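You operate a simulated robot arm through the tools that you are given. There is no shell and no other tool. Be economical: measure what you need, move in short steps, check, and stop when the job is done.

You are at the controls of a simulated robot arm. One attempt, no reset.

JOB
Oil the rusty green lock and unlock it with its own key.
Fine: can on the green circle, straw over the keyway, one puff; put it back before the key goes in; the plate names the key; leave it turned.

Only the result counts: the job must be done as asked and must still hold three seconds after the hand-in. Knocking over, shifting, dropping, spilling or breaking anything else fails it.

ROBOT AND FRAMES
A 7-joint arm with a two-finger parallel gripper, fixed in place. Base frame: the origin is at the foot of the arm, x ahead of it, y to its left, z up; the work surface is at about z = 0.74. Lengths are in m, angles in rad, forces in N, time in s.
With the tool pointing down near the work surface it reaches from about 0.2 to 0.68 m from the base axis. Its first joint turns from -1.152 to 1.152 rad. Payload 2.4 kg.
Tool frame: the origin (TCP) lies between the finger pads and is the grasp point; the fingertips stand 0.03 m ahead of it; z points along the fingers, y is the line along which they close. The gripper opens to 0.094 m. The fingers are 0.028 m wide and 0.01 m thick; the gripper's body (0.05 by 0.096 m) begins 0.055 m behind the TCP.
Orientation is that of the tool frame in the base frame, as a unit quaternion [x, y, z, w]. With the fingers straight down and closing along the base's y, the tool's x points along the base's -x, its y along +y and its z along -z.

CONTROLS
- The arm moves only by the tool send_rows. Its argument "motion" is a list of rows, each an object of numbers (a shift or turn left out is 0, a gripper value left out holds the last): "dx", "dy", "dz": the shift along the base's x, y, z in units of 400 mm (1.0 is 400 mm); "ax", "ay", "az": the turn, a rotation vector about the base's x, y, z in units of 45 degrees (1.0 is 45 degrees); "gripper": the opening in per cent of the stroke, from 0 (shut) to 100 (fully open). In form: [{"dx": .., "dy": .., "dz": .., "ax": .., "ay": .., "az": .., "gripper": ..}, ...]. A call has 1 to 8 rows; each row is the pose to reach, as a shift and turn from the pose commanded when the call began. A call with a number of a shift or a turn outside -1 to 1 is refused whole. Each row takes 0.2 s and may step no farther than 0.05 m and 0.15 rad from the row before; otherwise, or with a gripper value out of range, the whole call is refused. Where a pose cannot be reached the arm comes as near as it can. A force on the tool above 60 N (or 10 N above the force at the start of the call, whichever is more), or a blocked arm, ends the call early, and 0.2 s more pass. The fingers move at their own pace (about 0.153 m/s each) and stop on an object; they squeeze with about 34 N. The grip force told is the motor's: it shows also when the fingers shut on nothing. Time passes only in rows, and 0.2 s behind the last, so rows that repeat a pose let the fingers close. The reply holds the time, the measured pose of the TCP, the force on the tool along the base axes, the opening and the grip force, in the units named above and with some noise.
- Cameras (640 x 400 px; columns grow to the right, rows downward): "scene" is fixed at [0.0555, 0.4857, 1.4499]; the picture's right is [-0.69, -0.73, 0.00], its down [-0.38, 0.35, -0.86] and it looks along [0.62, -0.59, -0.52] (base axes); focal length 335 px, centre (320, 200). "wrist" rides on the gripper at [-0.037, 0, -0.058] in the tool frame; the picture's right is [0.00, -1.00, 0.00], its down [0.97, 0.00, -0.24] and it looks along [0.24, 0.00, 0.97] (tool axes); focal length 218 px, centre (320, 200). There is no depth. A picture from a camera that has moved, and an enlarged one, comes with that camera's place and axes in the base frame and with its lens. The place of the scene camera against the robot may be out by one fixed shift of up to 0.018 m in any direction.
- get_image(camera): a new picture of that camera. The clock stands still meanwhile.
- zoom(camera, box): a new picture of the part [left, top, right, bottom] of that camera's present view, enlarged. The clock stands still meanwhile.
- hand_in(): hands the job in; it is judged then, once.

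Work in short steps. Places have to be worked out from the pictures, the camera data and where the tool is seen: move nearer, look again, correct. Check each grasp and each placing, and mend what went wrong. You have 120 turns and 84 pictures in all, those below and enlarged ones among them. Open the gripper and draw the arm clear of the work before you hand the job in, unless the task says otherwise; then end with one line.

The tools are called after "Emit:" as name(argument=value, ...) on one line, values as JSON. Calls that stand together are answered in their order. send_rows: Moves the arm, as the interface text tells. Its arguments: {"type":"object","properties":{"motion":{"type":"array"}},"required":["motion"]} The other tools are called the same way: get_image (camera) takes a picture; zoom (camera, box) takes an enlarged picture of a part of a camera's view; hand_in () hands the job in.

At the start:

```text
clock: 0.0
tool_pos: [0.3165, 0.0119, 1.2388]
orientation: [0.0, 1.0, 0.0, -0.001]
wrist_force: [-0.3, 0.6, -0.8]
width: 0.0941
grasp_force: 0.1
```

scene: 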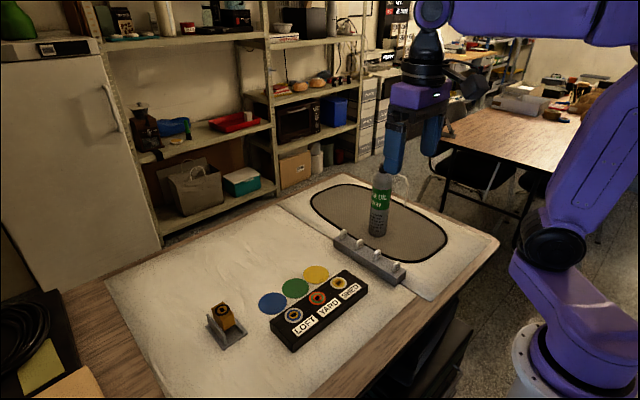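
wrist: 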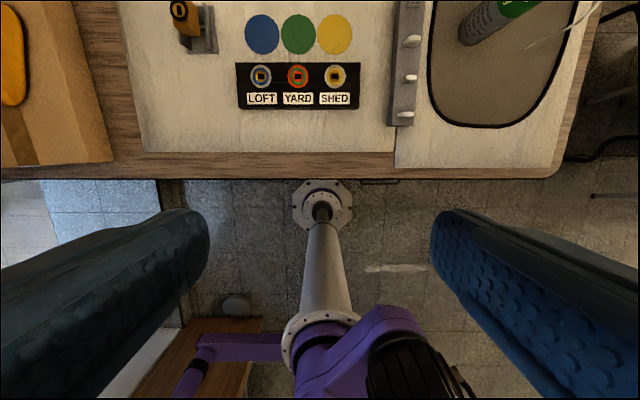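

The first pictures show three locks in a black block, a key rack, an oil can on a mat and a lock/plate stand on the left. I zoom in on the parts first.

Emit:
zoom(camera="scene", box=[190, 250, 390, 375])

Emit:
zoom(camera="scene", box=[310, 160, 470, 290])

Emit:
zoom(camera="wrist", box=[150, 0, 560, 150])

```text
3.20 times, centred on (290, 312) of scene
camera zoom: at [0.0555, 0.4857, 1.4499], right [-0.69, -0.73, 0.0], down [-0.38, 0.35, -0.86], along [0.62, -0.59, -0.52], focal length 1071 px, centre (416, -160)
```

zoom: 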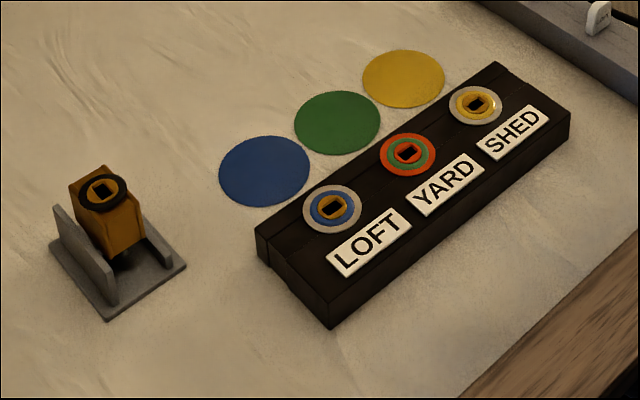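

```text
3.08 times, centred on (390, 225) of scene
camera zoom: at [0.0555, 0.4857, 1.4499], right [-0.69, -0.73, 0.0], down [-0.38, 0.35, -0.86], along [0.62, -0.59, -0.52], focal length 1029 px, centre (105, 123)
```

zoom: 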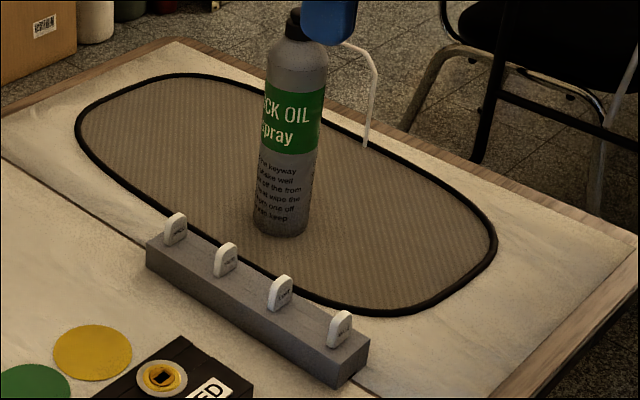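

```text
1.56 times, centred on (355, 75) of wrist
camera zoom: at [0.3541, 0.012, 1.2961], right [0.0, -1.0, 0.0], down [-0.97, 0.0, 0.24], along [-0.24, 0.0, -0.97], focal length 341 px, centre (265, 395)
```

zoom: 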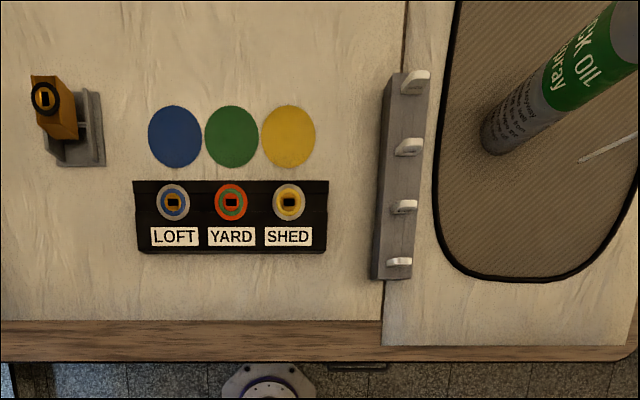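

The green-ringed lock is the YARD one (rusty orange collar), so the YARD key is needed. The can stands near (0.59, -0.32). I move over toward the can and keys to look closer.

Emit:
send_rows(motion=[{"dx": 0.055, "dy": -0.09, "dz": -0.03}, {"dx": 0.11, "dy": -0.18, "dz": -0.06}, {"dx": 0.165, "dy": -0.27, "dz": -0.09}, {"dx": 0.22, "dy": -0.36, "dz": -0.12}, {"dx": 0.275, "dy": -0.45, "dz": -0.15}, {"dx": 0.33, "dy": -0.54, "dz": -0.18}])

Emit:
get_image(camera="wrist")

Emit:
zoom(camera="scene", box=[350, 160, 430, 245])

Emit:
zoom(camera="scene", box=[330, 215, 420, 285])

```text
clock: 1.4
tool_pos: [0.4484, -0.2044, 1.1642]
orientation: [0.0, 1.0, 0.0, 0.0]
wrist_force: [-0.6, -0.8, -0.1]
width: 0.094
grasp_force: 0.0
```

```text
78 pictures are left
camera wrist: at [0.4863, -0.2036, 1.2228], right [0.0, -1.0, 0.0], down [-0.97, 0.0, 0.24], along [-0.24, 0.0, -0.97], focal length 218 px, centre (320, 200)
```

wrist: 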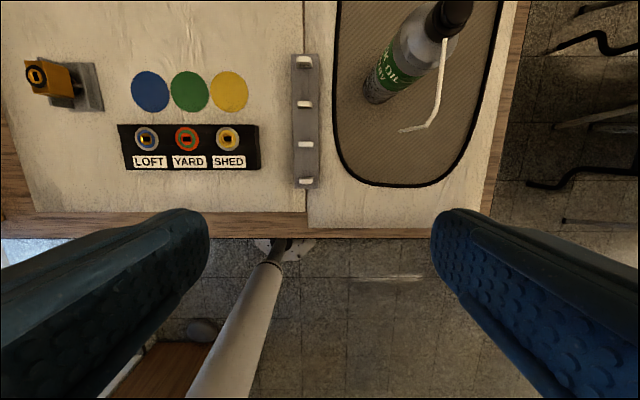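

```text
4.71 times, centred on (390, 202) of scene
camera zoom: at [0.0555, 0.4857, 1.4499], right [-0.69, -0.73, 0.0], down [-0.38, 0.35, -0.86], along [0.62, -0.59, -0.52], focal length 1574 px, centre (-9, 188)
```

zoom: 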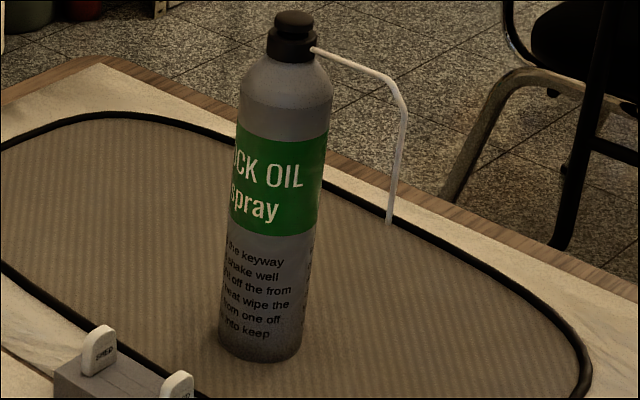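

```text
5.71 times, centred on (375, 250) of scene
camera zoom: at [0.0555, 0.4857, 1.4499], right [-0.69, -0.73, 0.0], down [-0.38, 0.35, -0.86], along [0.62, -0.59, -0.52], focal length 1912 px, centre (6, -86)
```

zoom: 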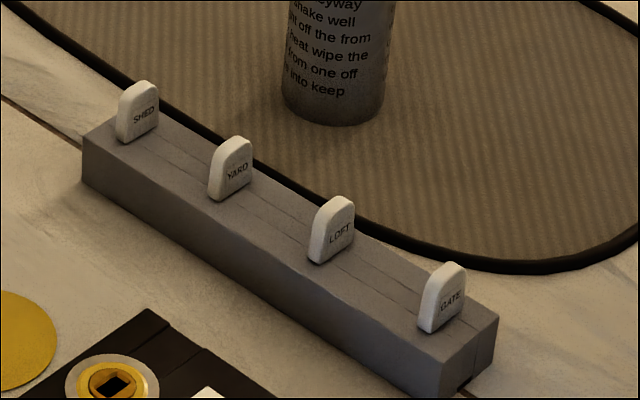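

Keys from far to near read SHED, YARD, LOFT, GATE, so the second from far is wanted. I judge the can at about (0.593, -0.32), top near z 1.0, with the straw pointing along -x. I go above it to refine.

Emit:
send_rows(motion=[{"dx": 0.072, "dy": -0.058, "dz": -0.032}, {"dx": 0.144, "dy": -0.117, "dz": -0.064}, {"dx": 0.216, "dy": -0.175, "dz": -0.096}, {"dx": 0.288, "dy": -0.234, "dz": -0.128}, {"dx": 0.36, "dy": -0.292, "dz": -0.15}, {"dx": 0.36, "dy": -0.292, "dz": -0.15}])

Emit:
get_image(camera="wrist")

Emit:
get_image(camera="scene")

```text
clock: 2.8
tool_pos: [0.5845, -0.3157, 1.1064]
orientation: [0.0, 1.0, 0.001, -0.001]
wrist_force: [-0.2, 0.3, -0.4]
width: 0.0941
grasp_force: 0.1
out of reach, approached as far as the arm can: row 5, 6
```

```text
75 pictures are left
camera wrist: at [0.6213, -0.3161, 1.1631], right [0.0, -1.0, 0.0], down [-0.97, 0.0, 0.24], along [-0.24, 0.0, -0.97], focal length 218 px, centre (320, 200)
```

wrist: 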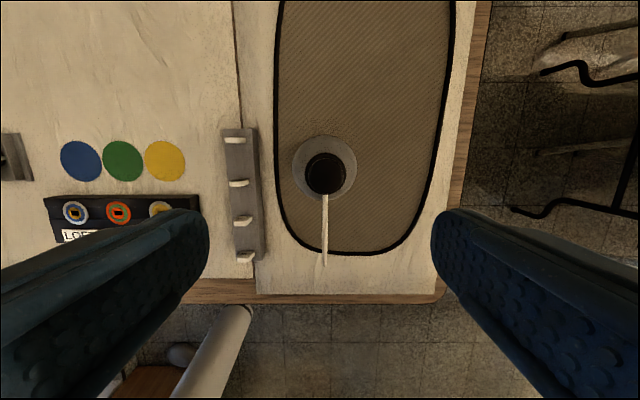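

```text
74 pictures are left
```

scene: 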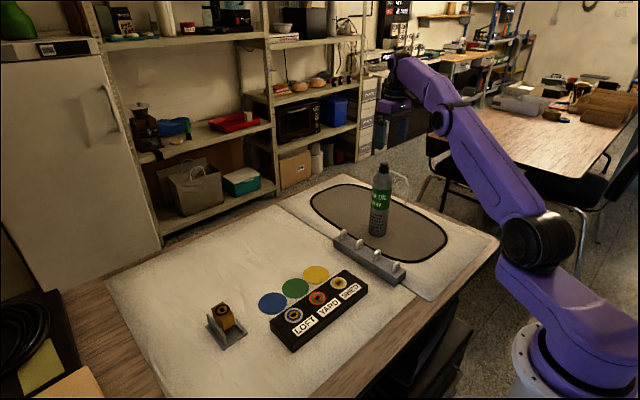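

The can's axis works out to about (0.600, -0.320), diameter ~0.063, cap top ~1.0; the straw bend is at x≈0.512 with yaw ≈ 0. I descend part-way to see whether reach improves lower down.

Emit:
send_rows(motion=[{"dz": -0.08}, {"dz": -0.16}, {"dz": -0.24}, {"dz": -0.24}])

Emit:
get_image(camera="wrist")

Emit:
zoom(camera="scene", box=[340, 90, 440, 245])

```text
clock: 3.8
tool_pos: [0.5863, -0.3157, 1.0097]
orientation: [0.0, 1.0, -0.001, 0.0]
wrist_force: [0.4, 0.0, -0.3]
width: 0.094
grasp_force: 0.1
```

```text
73 pictures are left
camera wrist: at [0.6226, -0.3156, 1.0674], right [0.0, -1.0, 0.0], down [-0.97, 0.0, 0.24], along [-0.24, 0.0, -0.97], focal length 218 px, centre (320, 200)
```

wrist: 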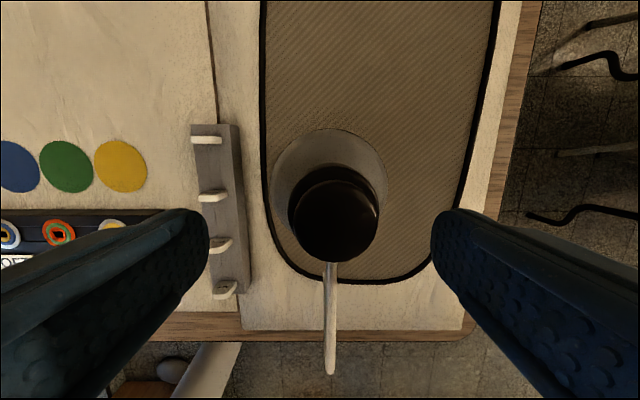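

```text
2.58 times, centred on (390, 168) of scene
camera zoom: at [0.0555, 0.4857, 1.4499], right [-0.69, -0.73, 0.0], down [-0.38, 0.35, -0.86], along [0.62, -0.59, -0.52], focal length 863 px, centre (139, 284)
```

zoom: 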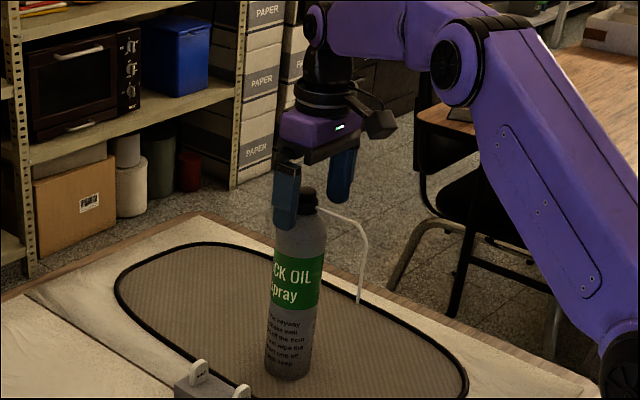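

The can axis holds at (0.601, -0.320) with the cap top at ~1.006. I correct sideways, then descend to TCP z≈0.962, leaving ~1 cm between palm and cap.

Emit:
send_rows(motion=[{"dx": 0.03, "dy": -0.011}, {"dx": 0.035, "dy": -0.011, "dz": -0.06}, {"dx": 0.035, "dy": -0.011, "dz": -0.119}, {"dx": 0.035, "dy": -0.011, "dz": -0.119}])

Emit:
get_image(camera="wrist")

Emit:
zoom(camera="scene", box=[340, 130, 440, 245])

```text
clock: 4.8
tool_pos: [0.5991, -0.3207, 0.9613]
orientation: [0.0, 1.0, 0.0, -0.001]
wrist_force: [-0.2, 0.0, -0.1]
width: 0.0941
grasp_force: 0.1
```

```text
71 pictures are left
camera wrist: at [0.635, -0.3209, 1.0195], right [0.0, -1.0, 0.0], down [-0.97, 0.0, 0.24], along [-0.24, 0.0, -0.97], focal length 218 px, centre (320, 200)
```

wrist: 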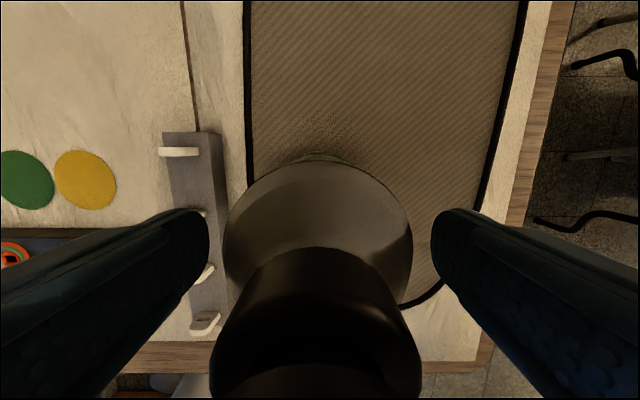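

```text
3.48 times, centred on (390, 188) of scene
camera zoom: at [0.0555, 0.4857, 1.4499], right [-0.69, -0.73, 0.0], down [-0.38, 0.35, -0.86], along [0.62, -0.59, -0.52], focal length 1164 px, centre (76, 244)
```

zoom: 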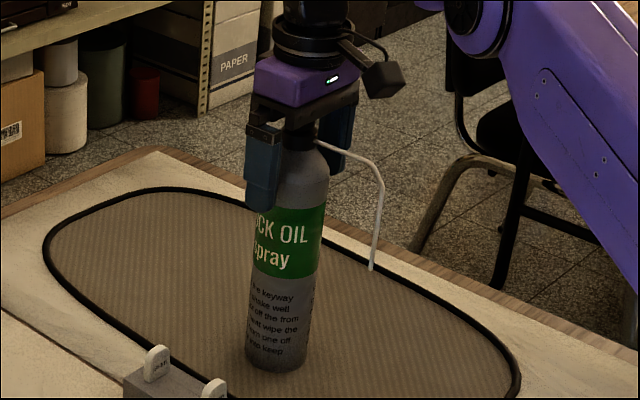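

The fingers straddle the can's upper body, palm still clear of the cap. I close and check the grip.

Emit:
send_rows(motion=[{"gripper": 40}, {"gripper": 40}, {"gripper": 40}, {"gripper": 40}])

```text
clock: 5.8
tool_pos: [0.5989, -0.3195, 0.9613]
orientation: [0.001, 1.0, 0.0, 0.0]
wrist_force: [-0.8, 1.1, -0.2]
width: 0.0613
grasp_force: 34.5
```

Grip at 0.0613 m, the can's diameter. I lift a little and check.

Emit:
send_rows(motion=[{"dz": 0.05}, {"dz": 0.12, "dy": 0.02, "dx": -0.01}, {"dz": 0.2, "dy": 0.04, "dx": -0.02}, {"dz": 0.27, "dy": 0.08, "dx": -0.02}, {"dz": 0.27, "dy": 0.08, "dx": -0.02}])

Emit:
get_image(camera="scene")

```text
clock: 7.0
tool_pos: [0.5911, -0.2871, 1.0696]
orientation: [-0.001, 1.0, 0.0, 0.0]
wrist_force: [0.0, 0.2, -3.1]
width: 0.0609
grasp_force: 33.9
```

```text
69 pictures are left
```

scene: 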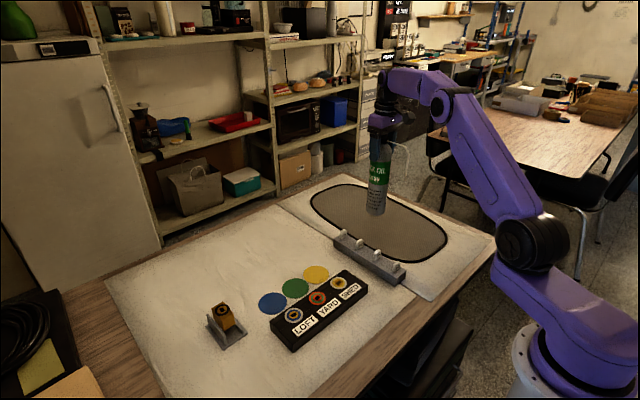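

Lifted cleanly (~0.3 kg). I carry it level, high over the rack, to above the green circle near (0.592, 0.060).

Emit:
send_rows(motion=[{"dy": 0.11}, {"dy": 0.22}, {"dy": 0.33}, {"dy": 0.44}, {"dy": 0.55}, {"dy": 0.66}, {"dy": 0.77}, {"dy": 0.868}])

Emit:
get_image(camera="scene")

Emit:
get_image(camera="wrist")

```text
clock: 8.8
tool_pos: [0.5916, 0.0574, 1.0674]
orientation: [0.001, 1.0, 0.0, 0.0]
wrist_force: [0.2, -0.4, -2.8]
width: 0.0613
grasp_force: 33.8
```

```text
68 pictures are left
```

scene: 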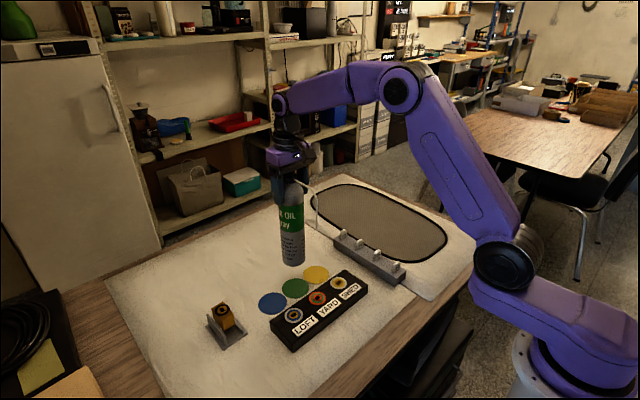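

```text
67 pictures are left
camera wrist: at [0.6284, 0.0583, 1.126], right [0.0, -1.0, 0.0], down [-0.97, 0.0, 0.24], along [-0.24, 0.0, -0.97], focal length 218 px, centre (320, 200)
```

wrist: 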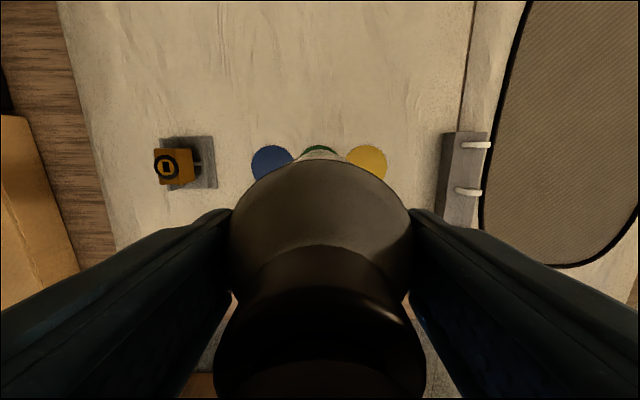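

The green circle's centre lies at y≈0.060, x≈0.595, right below. I lower to just above the table and check from the scene view.

Emit:
send_rows(motion=[{"dz": -0.1, "dy": 0.005}, {"dz": -0.18, "dy": 0.005}, {"dz": -0.25, "dy": 0.005}, {"dz": -0.25, "dy": 0.005}])

Emit:
zoom(camera="scene", box=[240, 180, 380, 320])

Emit:
get_image(camera="wrist")

```text
clock: 9.8
tool_pos: [0.5906, 0.0613, 0.9661]
orientation: [0.0, 1.0, 0.0, -0.001]
wrist_force: [0.8, 0.6, -3.4]
width: 0.0609
grasp_force: 34.1
```

```text
2.86 times, centred on (310, 250) of scene
camera zoom: at [0.0556, 0.4857, 1.4499], right [-0.69, -0.73, 0.0], down [-0.38, 0.35, -0.86], along [0.62, -0.59, -0.52], focal length 956 px, centre (349, 57)
```

zoom: 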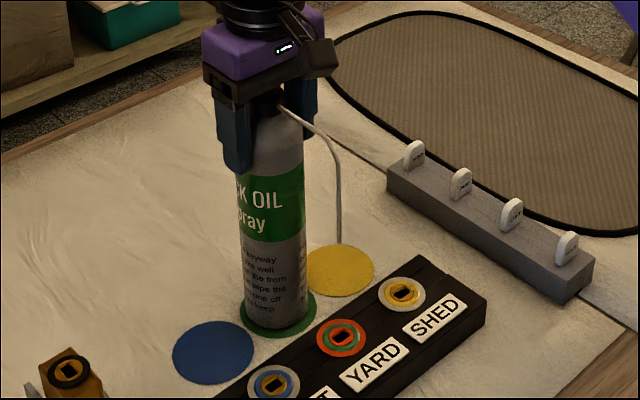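

```text
65 pictures are left
camera wrist: at [0.6277, 0.0606, 1.024], right [0.0, -1.0, 0.0], down [-0.97, 0.0, 0.24], along [-0.24, 0.0, -0.97], focal length 218 px, centre (320, 200)
```

wrist: 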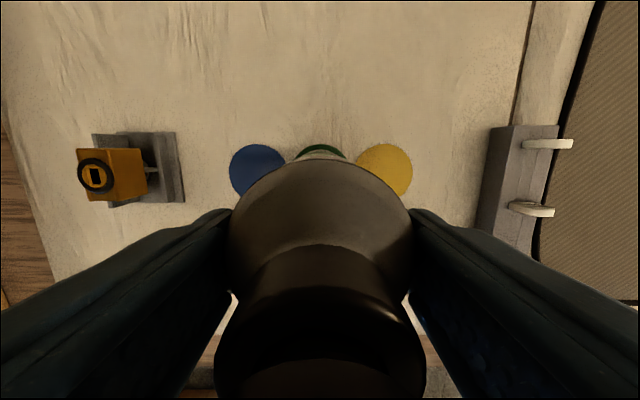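

Straw tip and keyway line up in the scene view, and the can hangs over the green circle. I nudge y by -1.5 mm and lower gently until contact.

Emit:
send_rows(motion=[{"dy": -0.004, "dz": -0.006}, {"dy": -0.004, "dz": -0.01}])

```text
clock: 10.4
tool_pos: [0.5911, 0.0606, 0.9638]
orientation: [0.0, 1.0, -0.001, 0.0]
wrist_force: [0.3, 0.5, -4.1]
width: 0.0609
grasp_force: 34.1
```

Not in contact yet; I keep lowering in small steps.

Emit:
send_rows(motion=[{"dz": -0.003}, {"dz": -0.006}])

```text
clock: 11.0
tool_pos: [0.5895, 0.0596, 0.9628]
orientation: [0.0, 1.0, 0.0, -0.001]
wrist_force: [-0.1, 0.9, -3.5]
width: 0.0612
grasp_force: 33.6
```

Emit:
send_rows(motion=[{"dz": -0.003}, {"dz": -0.006}, {"dz": -0.006}])

```text
clock: 11.8
tool_pos: [0.5914, 0.0596, 0.9609]
orientation: [0.0, 1.0, 0.0, 0.001]
wrist_force: [-6.1, -1.7, 17.0]
width: 0.0612
grasp_force: 33.6
```

Contact (17 N up). I relax 1 mm and look before releasing.

Emit:
send_rows(motion=[{"dz": 0.002}, {"dz": 0.002}])

Emit:
zoom(camera="scene", box=[250, 180, 370, 320])

```text
clock: 12.4
tool_pos: [0.5904, 0.0585, 0.9628]
orientation: [-0.001, 1.0, 0.0, 0.001]
wrist_force: [-3.0, -0.8, 9.6]
width: 0.0611
grasp_force: 34.7
```

```text
2.86 times, centred on (310, 250) of scene
camera zoom: at [0.0552, 0.4856, 1.4499], right [-0.69, -0.73, 0.0], down [-0.38, 0.35, -0.86], along [0.62, -0.59, -0.52], focal length 956 px, centre (349, 57)
```

zoom: 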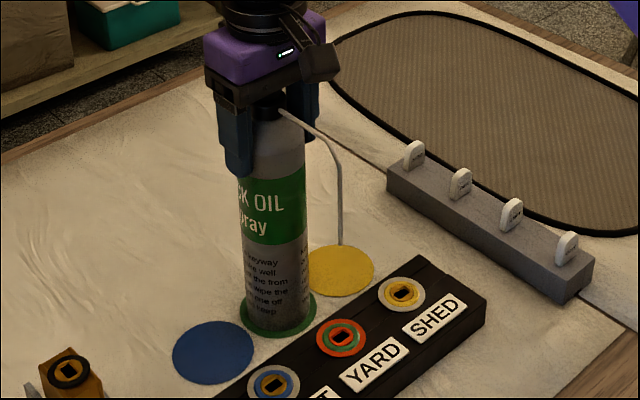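

The can sits on the green circle, straw tip in the keyway's column. I release and rise.

Emit:
send_rows(motion=[{"gripper": 80}, {"gripper": 100}, {"gripper": 100}, {"dz": 0.08}, {"dz": 0.18}, {"dz": 0.28}, {"dz": 0.28}])

Emit:
get_image(camera="wrist")

Emit:
zoom(camera="scene", box=[250, 180, 370, 320])

```text
clock: 14.0
tool_pos: [0.5924, 0.0573, 1.0733]
orientation: [0.0, 1.0, 0.0, 0.0]
wrist_force: [0.0, 0.0, 0.7]
width: 0.0939
grasp_force: 0.1
```

```text
63 pictures are left
camera wrist: at [0.6283, 0.0572, 1.1315], right [0.0, -1.0, 0.0], down [-0.97, 0.0, 0.24], along [-0.24, 0.0, -0.97], focal length 218 px, centre (320, 200)
```

wrist: 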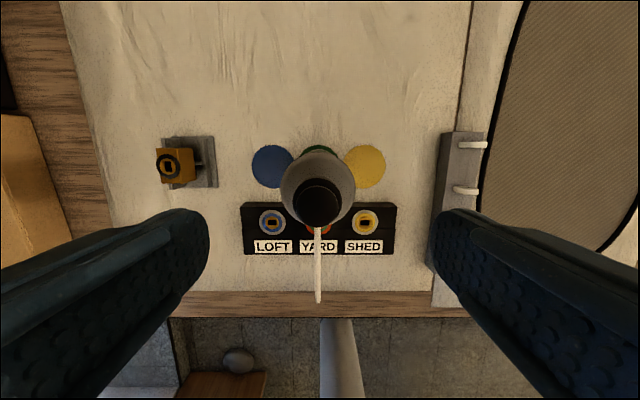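

```text
2.86 times, centred on (310, 250) of scene
camera zoom: at [0.0555, 0.4857, 1.4499], right [-0.69, -0.73, 0.0], down [-0.38, 0.35, -0.86], along [0.62, -0.59, -0.52], focal length 956 px, centre (349, 57)
```

zoom: 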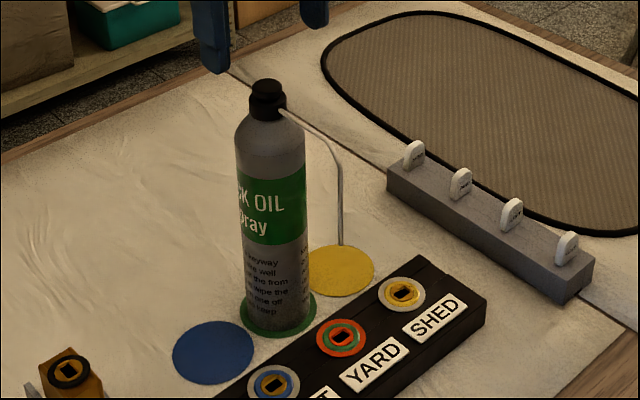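

The can stands alone on the circle: cap at ≈(0.597, 0.059), straw end over the YARD keyway. I close the fingers, centre over the cap and descend to just above it.

Emit:
send_rows(motion=[{"gripper": 0, "dx": 0.01, "dy": 0.004}, {"gripper": 0, "dx": 0.01, "dy": 0.004}, {"dx": 0.01, "dy": 0.004}, {"dx": 0.01, "dy": 0.004, "dz": -0.04}, {"dx": 0.01, "dy": 0.004, "dz": -0.073}, {"dx": 0.01, "dy": 0.004, "dz": -0.073}])

Emit:
zoom(camera="scene", box=[260, 150, 340, 240])

Emit:
get_image(camera="wrist")

```text
clock: 15.4
tool_pos: [0.595, 0.0601, 1.0445]
orientation: [0.0, 1.0, 0.0, 0.001]
wrist_force: [-0.1, -0.3, 0.0]
width: 0.0
grasp_force: 33.1
```

```text
4.44 times, centred on (300, 195) of scene
camera zoom: at [0.0555, 0.4857, 1.4499], right [-0.69, -0.73, 0.0], down [-0.38, 0.35, -0.86], along [0.62, -0.59, -0.52], focal length 1487 px, centre (409, 222)
```

zoom: 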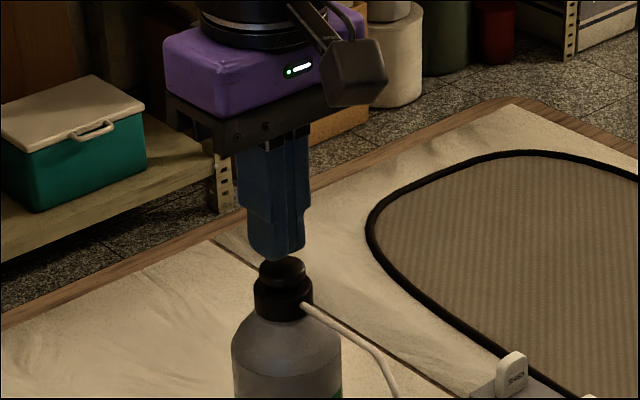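

```text
60 pictures are left
camera wrist: at [0.6315, 0.0599, 1.103], right [0.0, -1.0, 0.0], down [-0.97, 0.0, 0.24], along [-0.24, 0.0, -0.97], focal length 218 px, centre (320, 200)
```

wrist: 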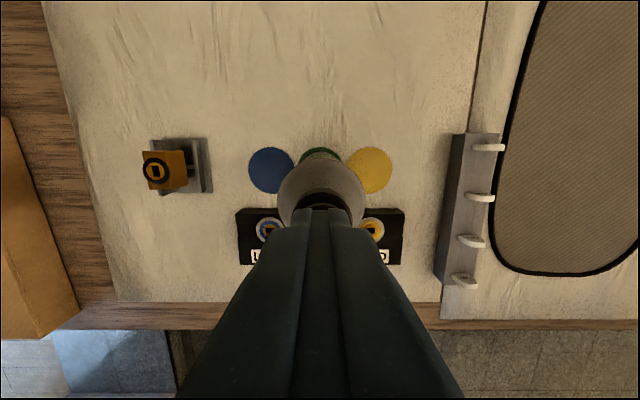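

The fingers are just above the button, about 3–4 mm off toward the far left. I correct by 2–3 mm and press down in 1 mm steps, watching force.

Emit:
send_rows(motion=[{"dx": -0.006, "dy": -0.006}, {"dx": -0.006, "dy": -0.006, "dz": -0.006}, {"dx": -0.006, "dy": -0.006, "dz": -0.012}])

Emit:
zoom(camera="scene", box=[260, 180, 320, 230])

```text
clock: 16.2
tool_pos: [0.5917, 0.0568, 1.0407]
orientation: [0.0, 1.0, 0.0, 0.001]
wrist_force: [0.2, 0.7, -0.5]
width: 0.0
grasp_force: 33.1
```

```text
8.00 times, centred on (290, 205) of scene
camera zoom: at [0.0555, 0.4857, 1.4499], right [-0.69, -0.73, 0.0], down [-0.38, 0.35, -0.86], along [0.62, -0.59, -0.52], focal length 2677 px, centre (560, 160)
```

zoom: 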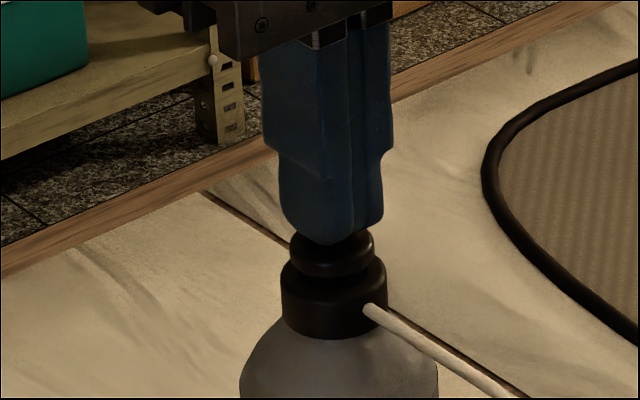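

Well centred over the button. I press on down.

Emit:
send_rows(motion=[{"dz": -0.0025}, {"dz": -0.005}, {"dz": -0.0075}, {"dz": -0.01}])

```text
clock: 17.2
tool_pos: [0.5922, 0.0593, 1.0364]
orientation: [0.001, 1.0, 0.001, 0.0]
wrist_force: [0.3, 1.0, 0.1]
width: 0.0001
grasp_force: 32.9
```

Emit:
send_rows(motion=[{"dz": -0.0025}, {"dz": -0.005}, {"dz": -0.0075}])

```text
clock: 18.0
tool_pos: [0.5932, 0.0574, 1.0329]
orientation: [0.001, 1.0, 0.001, 0.0]
wrist_force: [-1.1, -0.5, 3.9]
width: 0.0
grasp_force: 32.8
```

Contact has begun (~4 N). I press further.

Emit:
send_rows(motion=[{"dz": -0.0025}, {"dz": -0.005}])

Emit:
zoom(camera="scene", box=[260, 180, 350, 320])

```text
clock: 18.6
tool_pos: [0.5937, 0.0582, 1.0305]
orientation: [0.0, 1.0, 0.0, 0.001]
wrist_force: [-1.8, -0.4, 8.6]
width: 0.0
grasp_force: 33.0
```

```text
2.86 times, centred on (305, 250) of scene
camera zoom: at [0.0553, 0.4857, 1.4499], right [-0.69, -0.73, 0.0], down [-0.38, 0.35, -0.86], along [0.62, -0.59, -0.52], focal length 956 px, centre (363, 57)
```

zoom: 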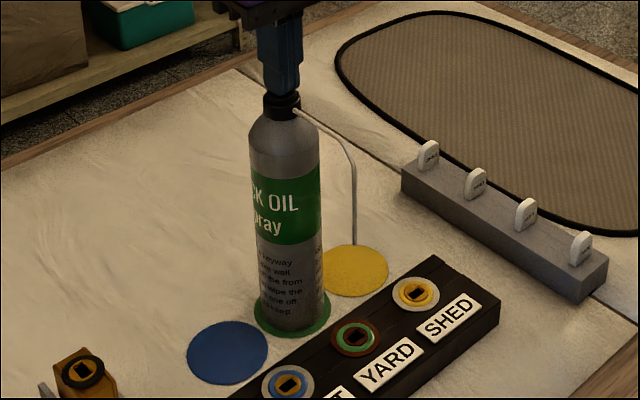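

The YARD lock's orange rust ring has turned dark – it has been oiled by that one puff. I rise straight up, open, and check.

Emit:
send_rows(motion=[{"dz": 0.05}, {"dz": 0.11}, {"dz": 0.11, "gripper": 100}, {"dz": 0.11, "gripper": 100}, {"dz": 0.11, "gripper": 100}])

Emit:
zoom(camera="scene", box=[240, 180, 380, 320])

Emit:
get_image(camera="wrist")

```text
clock: 19.8
tool_pos: [0.5936, 0.0578, 1.0759]
orientation: [0.0, 1.0, -0.001, 0.0]
wrist_force: [-0.6, 0.0, -0.6]
width: 0.0939
grasp_force: 0.0
```

```text
2.86 times, centred on (310, 250) of scene
camera zoom: at [0.0555, 0.4857, 1.4499], right [-0.69, -0.73, 0.0], down [-0.38, 0.35, -0.86], along [0.62, -0.59, -0.52], focal length 956 px, centre (349, 57)
```

zoom: 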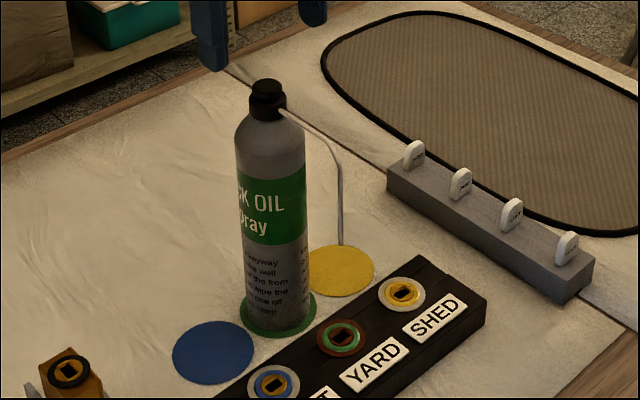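

```text
56 pictures are left
camera wrist: at [0.6297, 0.0579, 1.1334], right [0.0, -1.0, 0.0], down [-0.97, 0.0, 0.24], along [-0.24, 0.0, -0.97], focal length 218 px, centre (320, 200)
```

wrist: 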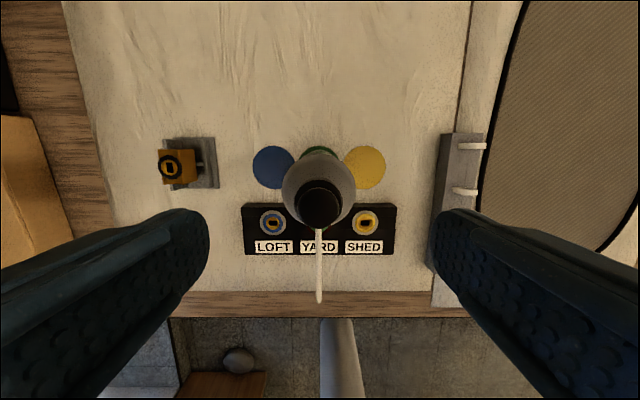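

Oiled. Now I take the can again with the same grasp: down to z≈0.963 and close.

Emit:
send_rows(motion=[{"dy": 0.003, "dz": -0.08}, {"dy": 0.003, "dz": -0.16}, {"dy": 0.003, "dz": -0.24}, {"dy": 0.003, "dz": -0.282}, {"dy": 0.003, "dz": -0.282, "gripper": 40}, {"dy": 0.003, "dz": -0.282, "gripper": 40}, {"dy": 0.003, "dz": -0.282, "gripper": 40}, {"dy": 0.003, "dz": -0.282, "gripper": 40}])

```text
clock: 21.6
tool_pos: [0.5935, 0.0602, 0.9623]
orientation: [0.001, 1.0, 0.0, 0.0]
wrist_force: [0.8, 0.0, -0.8]
width: 0.0613
grasp_force: 33.8
```

Gripped. I lift and carry it back over the rack toward the mat.

Emit:
send_rows(motion=[{"dz": 0.1}, {"dz": 0.2}, {"dz": 0.27}, {"dz": 0.27, "dy": -0.11}, {"dz": 0.27, "dy": -0.22}, {"dz": 0.27, "dy": -0.33}, {"dz": 0.27, "dy": -0.44}, {"dz": 0.27, "dy": -0.55}])

Emit:
send_rows(motion=[{"dy": -0.11}, {"dy": -0.22}, {"dy": -0.325}, {"dy": -0.325}])

Emit:
zoom(camera="scene", box=[240, 100, 480, 330])

```text
clock: 23.4
tool_pos: [0.5934, -0.1588, 1.0699]
orientation: [-0.001, 1.0, -0.001, 0.0]
wrist_force: [0.2, 0.8, -3.5]
width: 0.061
grasp_force: 33.6
```

```text
clock: 24.4
tool_pos: [0.593, -0.2915, 1.0689]
orientation: [0.0, 1.0, 0.0, 0.0]
wrist_force: [-0.1, -0.1, -2.3]
width: 0.0612
grasp_force: 34.2
```

```text
1.74 times, centred on (360, 215) of scene
camera zoom: at [0.0556, 0.4856, 1.4499], right [-0.69, -0.73, 0.0], down [-0.38, 0.35, -0.86], along [0.62, -0.59, -0.52], focal length 582 px, centre (250, 174)
```

zoom: 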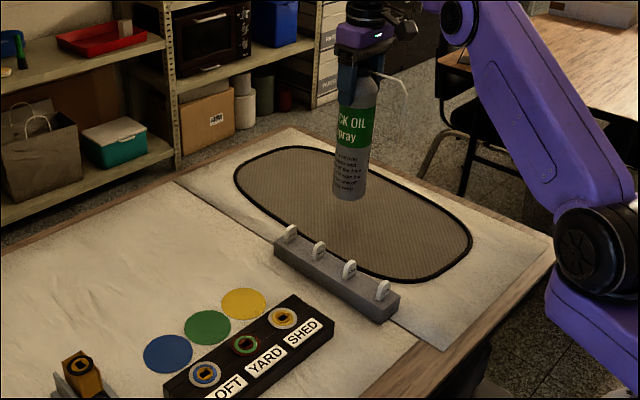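

Over the mat now. I lower it toward its old spot (0.600, -0.320).

Emit:
send_rows(motion=[{"dz": -0.09, "dy": -0.02}, {"dz": -0.17, "dy": -0.04, "dx": 0.01}, {"dz": -0.22, "dy": -0.07, "dx": 0.016}, {"dz": -0.255, "dy": -0.07, "dx": 0.016}, {"dz": -0.255, "dy": -0.07, "dx": 0.016}])

Emit:
send_rows(motion=[{"dz": -0.003}, {"dz": -0.006}])

```text
clock: 25.6
tool_pos: [0.5995, -0.3188, 0.9663]
orientation: [-0.001, 1.0, 0.0, 0.0]
wrist_force: [-0.8, -0.3, -2.9]
width: 0.0611
grasp_force: 33.9
```

```text
clock: 26.2
tool_pos: [0.5979, -0.3179, 0.967]
orientation: [0.0, 1.0, 0.0, 0.0]
wrist_force: [-0.8, -0.8, -2.8]
width: 0.0611
grasp_force: 34.3
```

Emit:
send_rows(motion=[{"dz": -0.004}, {"dz": -0.007}])

```text
clock: 26.8
tool_pos: [0.5986, -0.3191, 0.9636]
orientation: [0.0, 1.0, 0.0, 0.0]
wrist_force: [-0.3, 1.7, -1.1]
width: 0.0608
grasp_force: 33.9
```

Force is starting to lift; a little further.

Emit:
send_rows(motion=[{"dz": -0.002}, {"dz": -0.003}])

```text
clock: 27.4
tool_pos: [0.5993, -0.3179, 0.9626]
orientation: [0.0, 1.0, 0.001, 0.001]
wrist_force: [-4.5, 2.8, 10.6]
width: 0.0611
grasp_force: 33.9
```

It rests on the mat (10 N). I release and rise, then look.

Emit:
send_rows(motion=[{"gripper": 70}, {"gripper": 100}, {"gripper": 100}, {"dz": 0.08}, {"dz": 0.18, "dx": -0.01}, {"dz": 0.28, "dx": -0.04}, {"dz": 0.28, "dx": -0.04}])

Emit:
zoom(camera="scene", box=[310, 120, 470, 290])

```text
clock: 29.0
tool_pos: [0.5821, -0.3203, 1.0746]
orientation: [-0.001, 1.0, 0.0, 0.0]
wrist_force: [-0.1, 0.6, 1.1]
width: 0.0938
grasp_force: 0.1
```

```text
2.35 times, centred on (390, 205) of scene
camera zoom: at [0.0555, 0.4857, 1.4499], right [-0.69, -0.73, 0.0], down [-0.38, 0.35, -0.86], along [0.62, -0.59, -0.52], focal length 787 px, centre (155, 188)
```

zoom: 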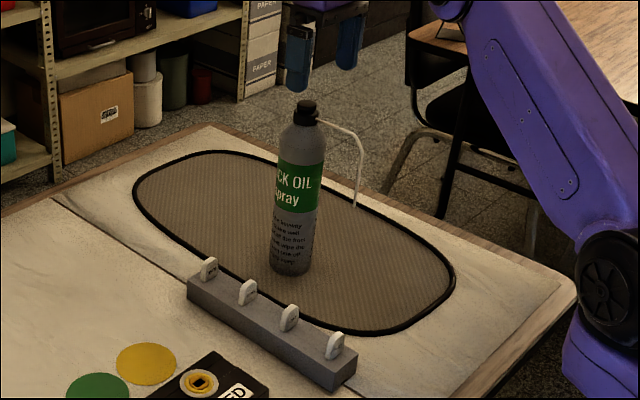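

The can is back on the mat upright. Now over to the YARD key, roughly (0.557, -0.170), for a close view.

Emit:
send_rows(motion=[{"dy": 0.1}, {"dy": 0.2, "dx": -0.02}, {"dy": 0.3, "dx": -0.05}, {"dy": 0.375, "dx": -0.07}, {"dy": 0.375, "dx": -0.07, "dz": -0.1}, {"dy": 0.375, "dx": -0.07, "dz": -0.2}, {"dy": 0.375, "dx": -0.07, "dz": -0.28}, {"dy": 0.375, "dx": -0.07, "dz": -0.28}])

Emit:
get_image(camera="wrist")

Emit:
zoom(camera="wrist", box=[240, 130, 400, 290])

```text
clock: 30.8
tool_pos: [0.5549, -0.1688, 0.9617]
orientation: [0.0, 1.0, 0.0, 0.0]
wrist_force: [0.4, 0.7, 0.6]
width: 0.0941
grasp_force: 0.1
```

```text
53 pictures are left
camera wrist: at [0.5928, -0.1683, 1.0195], right [0.0, -1.0, 0.0], down [-0.97, 0.0, 0.24], along [-0.24, 0.0, -0.97], focal length 218 px, centre (320, 200)
```

wrist: 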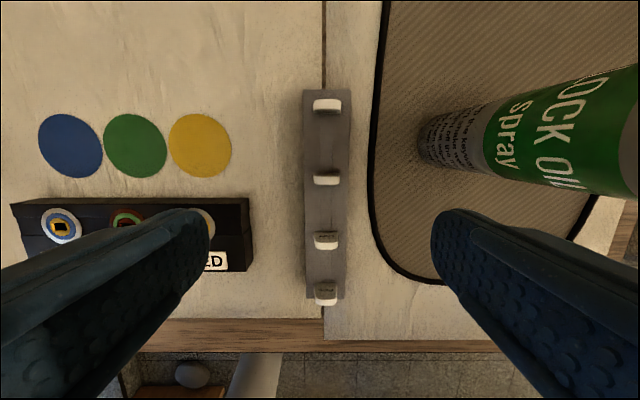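

```text
2.50 times, centred on (320, 210) of wrist
camera zoom: at [0.5928, -0.1683, 1.0195], right [0.0, -1.0, 0.0], down [-0.97, 0.0, 0.24], along [-0.24, 0.0, -0.97], focal length 546 px, centre (320, 175)
```

zoom: 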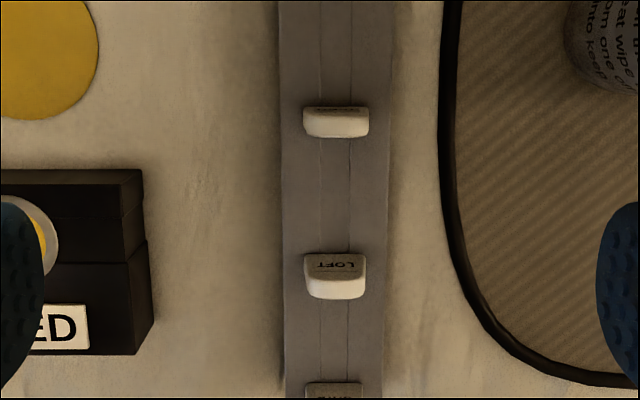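

The YARD bow is ≈(0.561, -0.174), a flat plate ~25 mm along y and thin along x, so I'll grip across its flat faces. I yaw the gripper +90° (camera to the +y side, away from the can).

Emit:
send_rows(motion=[{"az": 0.1667, "dz": 0.05}, {"az": 0.3333, "dz": 0.05}, {"az": 0.5, "dz": 0.05}, {"az": 0.6667, "dz": 0.05}, {"az": 0.8333, "dz": 0.05}, {"az": 1.0, "dz": 0.05}])

Emit:
send_rows(motion=[{"az": 0.1667}, {"az": 0.3333}, {"az": 0.5}, {"az": 0.6667}, {"az": 0.8333}, {"az": 1.0}, {"az": 1.0, "dx": 0.015, "dy": -0.012}, {"az": 1.0, "dx": 0.015, "dy": -0.012}])

Emit:
get_image(camera="wrist")

```text
clock: 32.2
tool_pos: [0.5542, -0.1693, 0.982]
orientation: [-0.384, 0.923, 0.001, -0.001]
wrist_force: [0.8, -0.5, -0.4]
width: 0.0941
grasp_force: 0.0
```

```text
clock: 34.0
tool_pos: [0.5617, -0.1731, 0.9824]
orientation: [-0.707, 0.708, -0.001, 0.0]
wrist_force: [0.5, 0.0, -0.8]
width: 0.0942
grasp_force: 0.1
```

```text
51 pictures are left
camera wrist: at [0.5612, -0.1365, 1.0401], right [1.0, 0.0, 0.0], down [0.0, -0.97, 0.24], along [0.0, -0.24, -0.97], focal length 218 px, centre (320, 200)
```

wrist: 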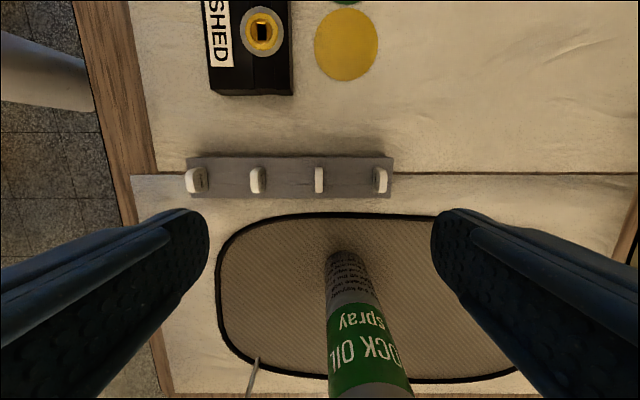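

From this view the YARD key (third from left; right = +x) is at (0.561, -0.173), directly under the TCP; bow top z≈0.805. I half-close to clear the neighbours and descend to z≈0.83.

Emit:
send_rows(motion=[{"gripper": 45, "dz": -0.1}, {"gripper": 45, "dz": -0.2}, {"dz": -0.28}, {"dz": -0.34}, {"dz": -0.38}, {"dz": -0.38}])

Emit:
get_image(camera="wrist")

Emit:
zoom(camera="scene", box=[310, 190, 430, 290])

```text
clock: 35.4
tool_pos: [0.5602, -0.1726, 0.8287]
orientation: [0.708, -0.707, 0.0, 0.0]
wrist_force: [0.2, 0.7, -0.5]
width: 0.0424
grasp_force: 0.0
```

```text
50 pictures are left
camera wrist: at [0.5605, -0.1363, 0.8871], right [1.0, 0.0, 0.0], down [0.0, -0.97, 0.24], along [0.0, -0.24, -0.97], focal length 218 px, centre (320, 200)
```

wrist: 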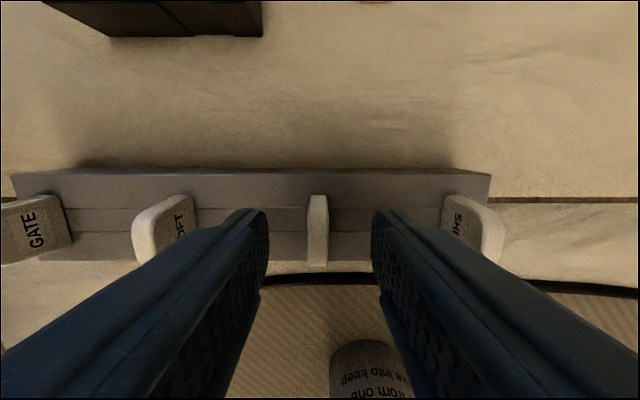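

```text
4.00 times, centred on (370, 240) of scene
camera zoom: at [0.0555, 0.4857, 1.4499], right [-0.69, -0.73, 0.0], down [-0.38, 0.35, -0.86], along [0.62, -0.59, -0.52], focal length 1338 px, centre (120, 40)
```

zoom: 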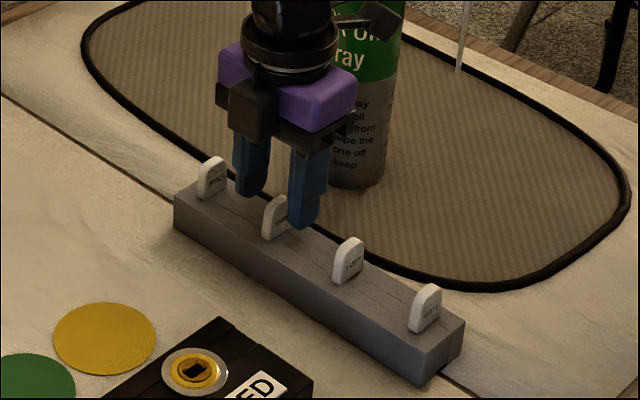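

Aligned with the YARD bow between the fingers. I go down another 21 mm (tips ~1 cm above the rack top) and check.

Emit:
send_rows(motion=[{"dz": -0.025}, {"dz": -0.052}, {"dz": -0.052}])

Emit:
zoom(camera="scene", box=[330, 200, 410, 270])

```text
clock: 36.2
tool_pos: [0.5617, -0.1738, 0.8081]
orientation: [0.707, -0.707, 0.0, 0.0]
wrist_force: [-0.3, 0.5, -0.3]
width: 0.0423
grasp_force: 0.0
```

```text
5.71 times, centred on (370, 235) of scene
camera zoom: at [0.0555, 0.4857, 1.4499], right [-0.69, -0.73, 0.0], down [-0.38, 0.35, -0.86], along [0.62, -0.59, -0.52], focal length 1912 px, centre (34, 0)
```

zoom: 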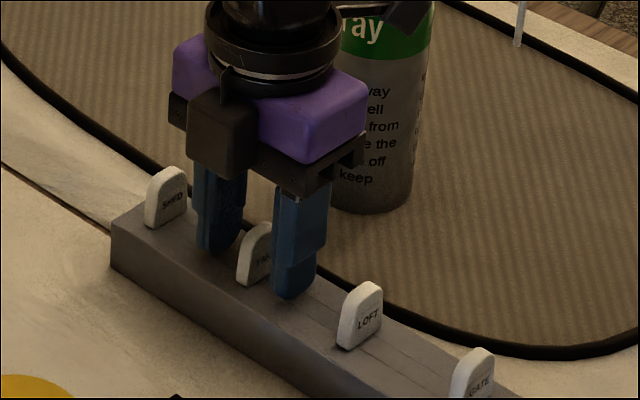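

The tips reach beside the bow's lower half without touching the rack. I close on it.

Emit:
send_rows(motion=[{"gripper": 2}, {"gripper": 2}, {"gripper": 2}, {"gripper": 2}])

Emit:
zoom(camera="scene", box=[330, 200, 410, 270])

```text
clock: 37.2
tool_pos: [0.561, -0.1738, 0.8103]
orientation: [-0.707, 0.707, 0.001, 0.0]
wrist_force: [-2.3, -0.7, 8.2]
width: 0.0075
grasp_force: 34.0
```

```text
5.71 times, centred on (370, 235) of scene
camera zoom: at [0.0553, 0.4857, 1.4499], right [-0.69, -0.73, 0.0], down [-0.38, 0.35, -0.86], along [0.62, -0.59, -0.52], focal length 1912 px, centre (34, 0)
```

zoom: 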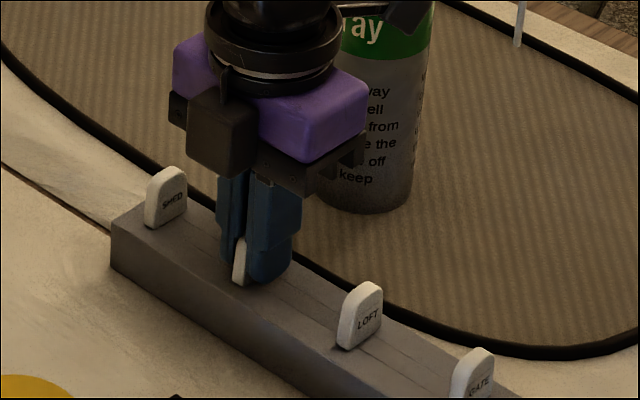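

Gripped at 7.5 mm. I lift straight up.

Emit:
send_rows(motion=[{"dz": 0.02}, {"dz": 0.06}, {"dz": 0.12}, {"dz": 0.2}, {"dz": 0.25}, {"dz": 0.25}])

Emit:
zoom(camera="scene", box=[320, 150, 430, 290])

Emit:
get_image(camera="wrist")

```text
clock: 38.6
tool_pos: [0.5603, -0.1729, 0.9079]
orientation: [-0.707, 0.707, 0.0, -0.001]
wrist_force: [-0.1, -0.3, -0.3]
width: 0.0077
grasp_force: 34.3
```

```text
2.86 times, centred on (375, 220) of scene
camera zoom: at [0.0555, 0.4857, 1.4499], right [-0.69, -0.73, 0.0], down [-0.38, 0.35, -0.86], along [0.62, -0.59, -0.52], focal length 956 px, centre (163, 143)
```

zoom: 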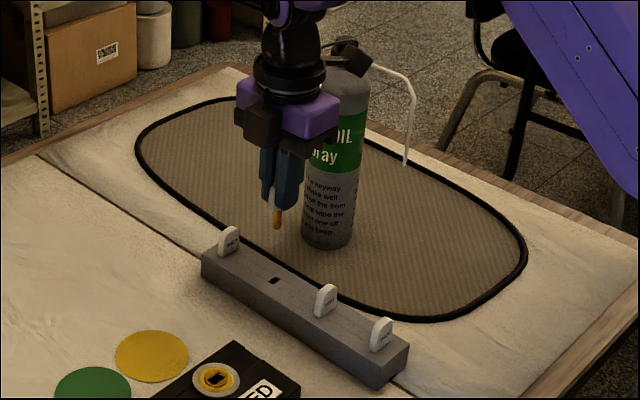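

```text
45 pictures are left
camera wrist: at [0.56, -0.1358, 0.9669], right [1.0, 0.0, 0.0], down [0.0, -0.97, 0.24], along [0.0, -0.24, -0.97], focal length 218 px, centre (320, 200)
```

wrist: 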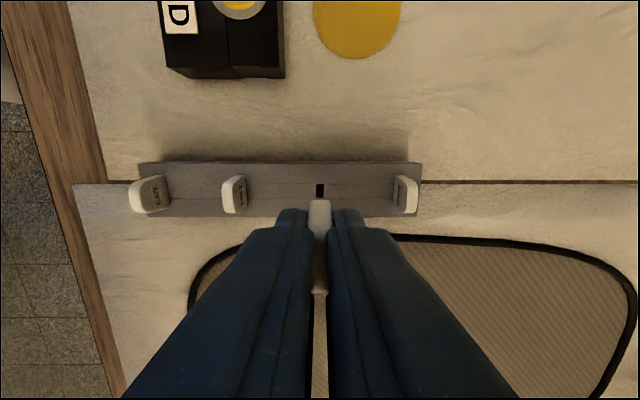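

The key is out, blade down, held upright; the rack slot it came from shows at (320,190) in the wrist view — a useful alignment reference. I carry it to above the YARD lock.

Emit:
send_rows(motion=[{"dx": -0.024, "dy": 0.097}, {"dx": -0.048, "dy": 0.194}, {"dx": -0.072, "dy": 0.291}, {"dx": -0.096, "dy": 0.388}, {"dx": -0.12, "dy": 0.485}, {"dx": -0.144, "dy": 0.582}, {"dx": -0.144, "dy": 0.582}])

Emit:
get_image(camera="wrist")

Emit:
zoom(camera="wrist", box=[260, 140, 380, 260])

Emit:
zoom(camera="scene", box=[260, 200, 370, 330])

```text
clock: 40.2
tool_pos: [0.5017, 0.0624, 0.9095]
orientation: [-0.706, 0.708, 0.0, 0.0]
wrist_force: [0.4, -0.5, 0.2]
width: 0.0077
grasp_force: 33.9
```

```text
44 pictures are left
camera wrist: at [0.5012, 0.0992, 0.9678], right [1.0, 0.0, 0.0], down [0.0, -0.97, 0.24], along [0.0, -0.24, -0.97], focal length 218 px, centre (320, 200)
```

wrist: 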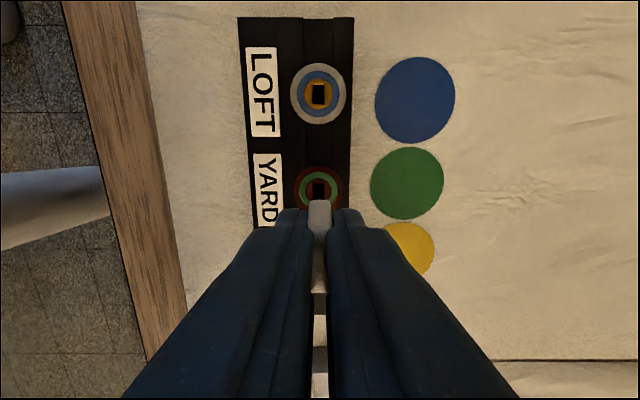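

```text
3.33 times, centred on (320, 200) of wrist
camera zoom: at [0.5012, 0.0992, 0.9678], right [1.0, 0.0, 0.0], down [0.0, -0.97, 0.24], along [0.0, -0.24, -0.97], focal length 728 px, centre (320, 200)
```

zoom: 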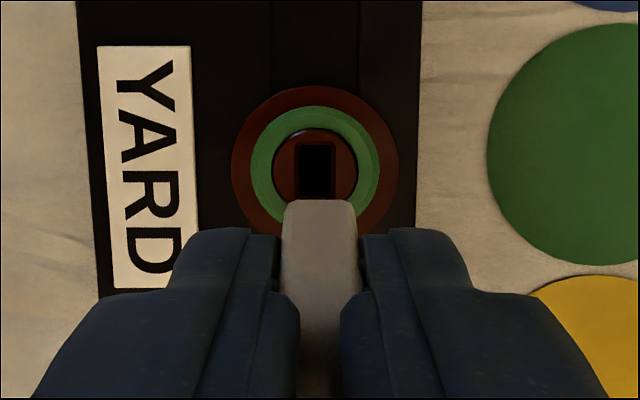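

```text
3.08 times, centred on (315, 265) of scene
camera zoom: at [0.0555, 0.4857, 1.4499], right [-0.69, -0.73, 0.0], down [-0.38, 0.35, -0.86], along [0.62, -0.59, -0.52], focal length 1029 px, centre (335, 0)
```

zoom: 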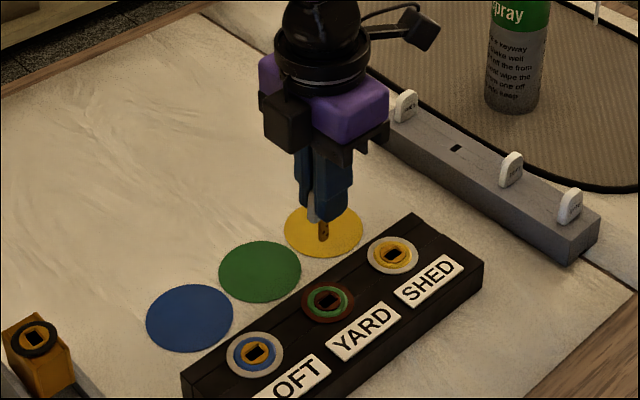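

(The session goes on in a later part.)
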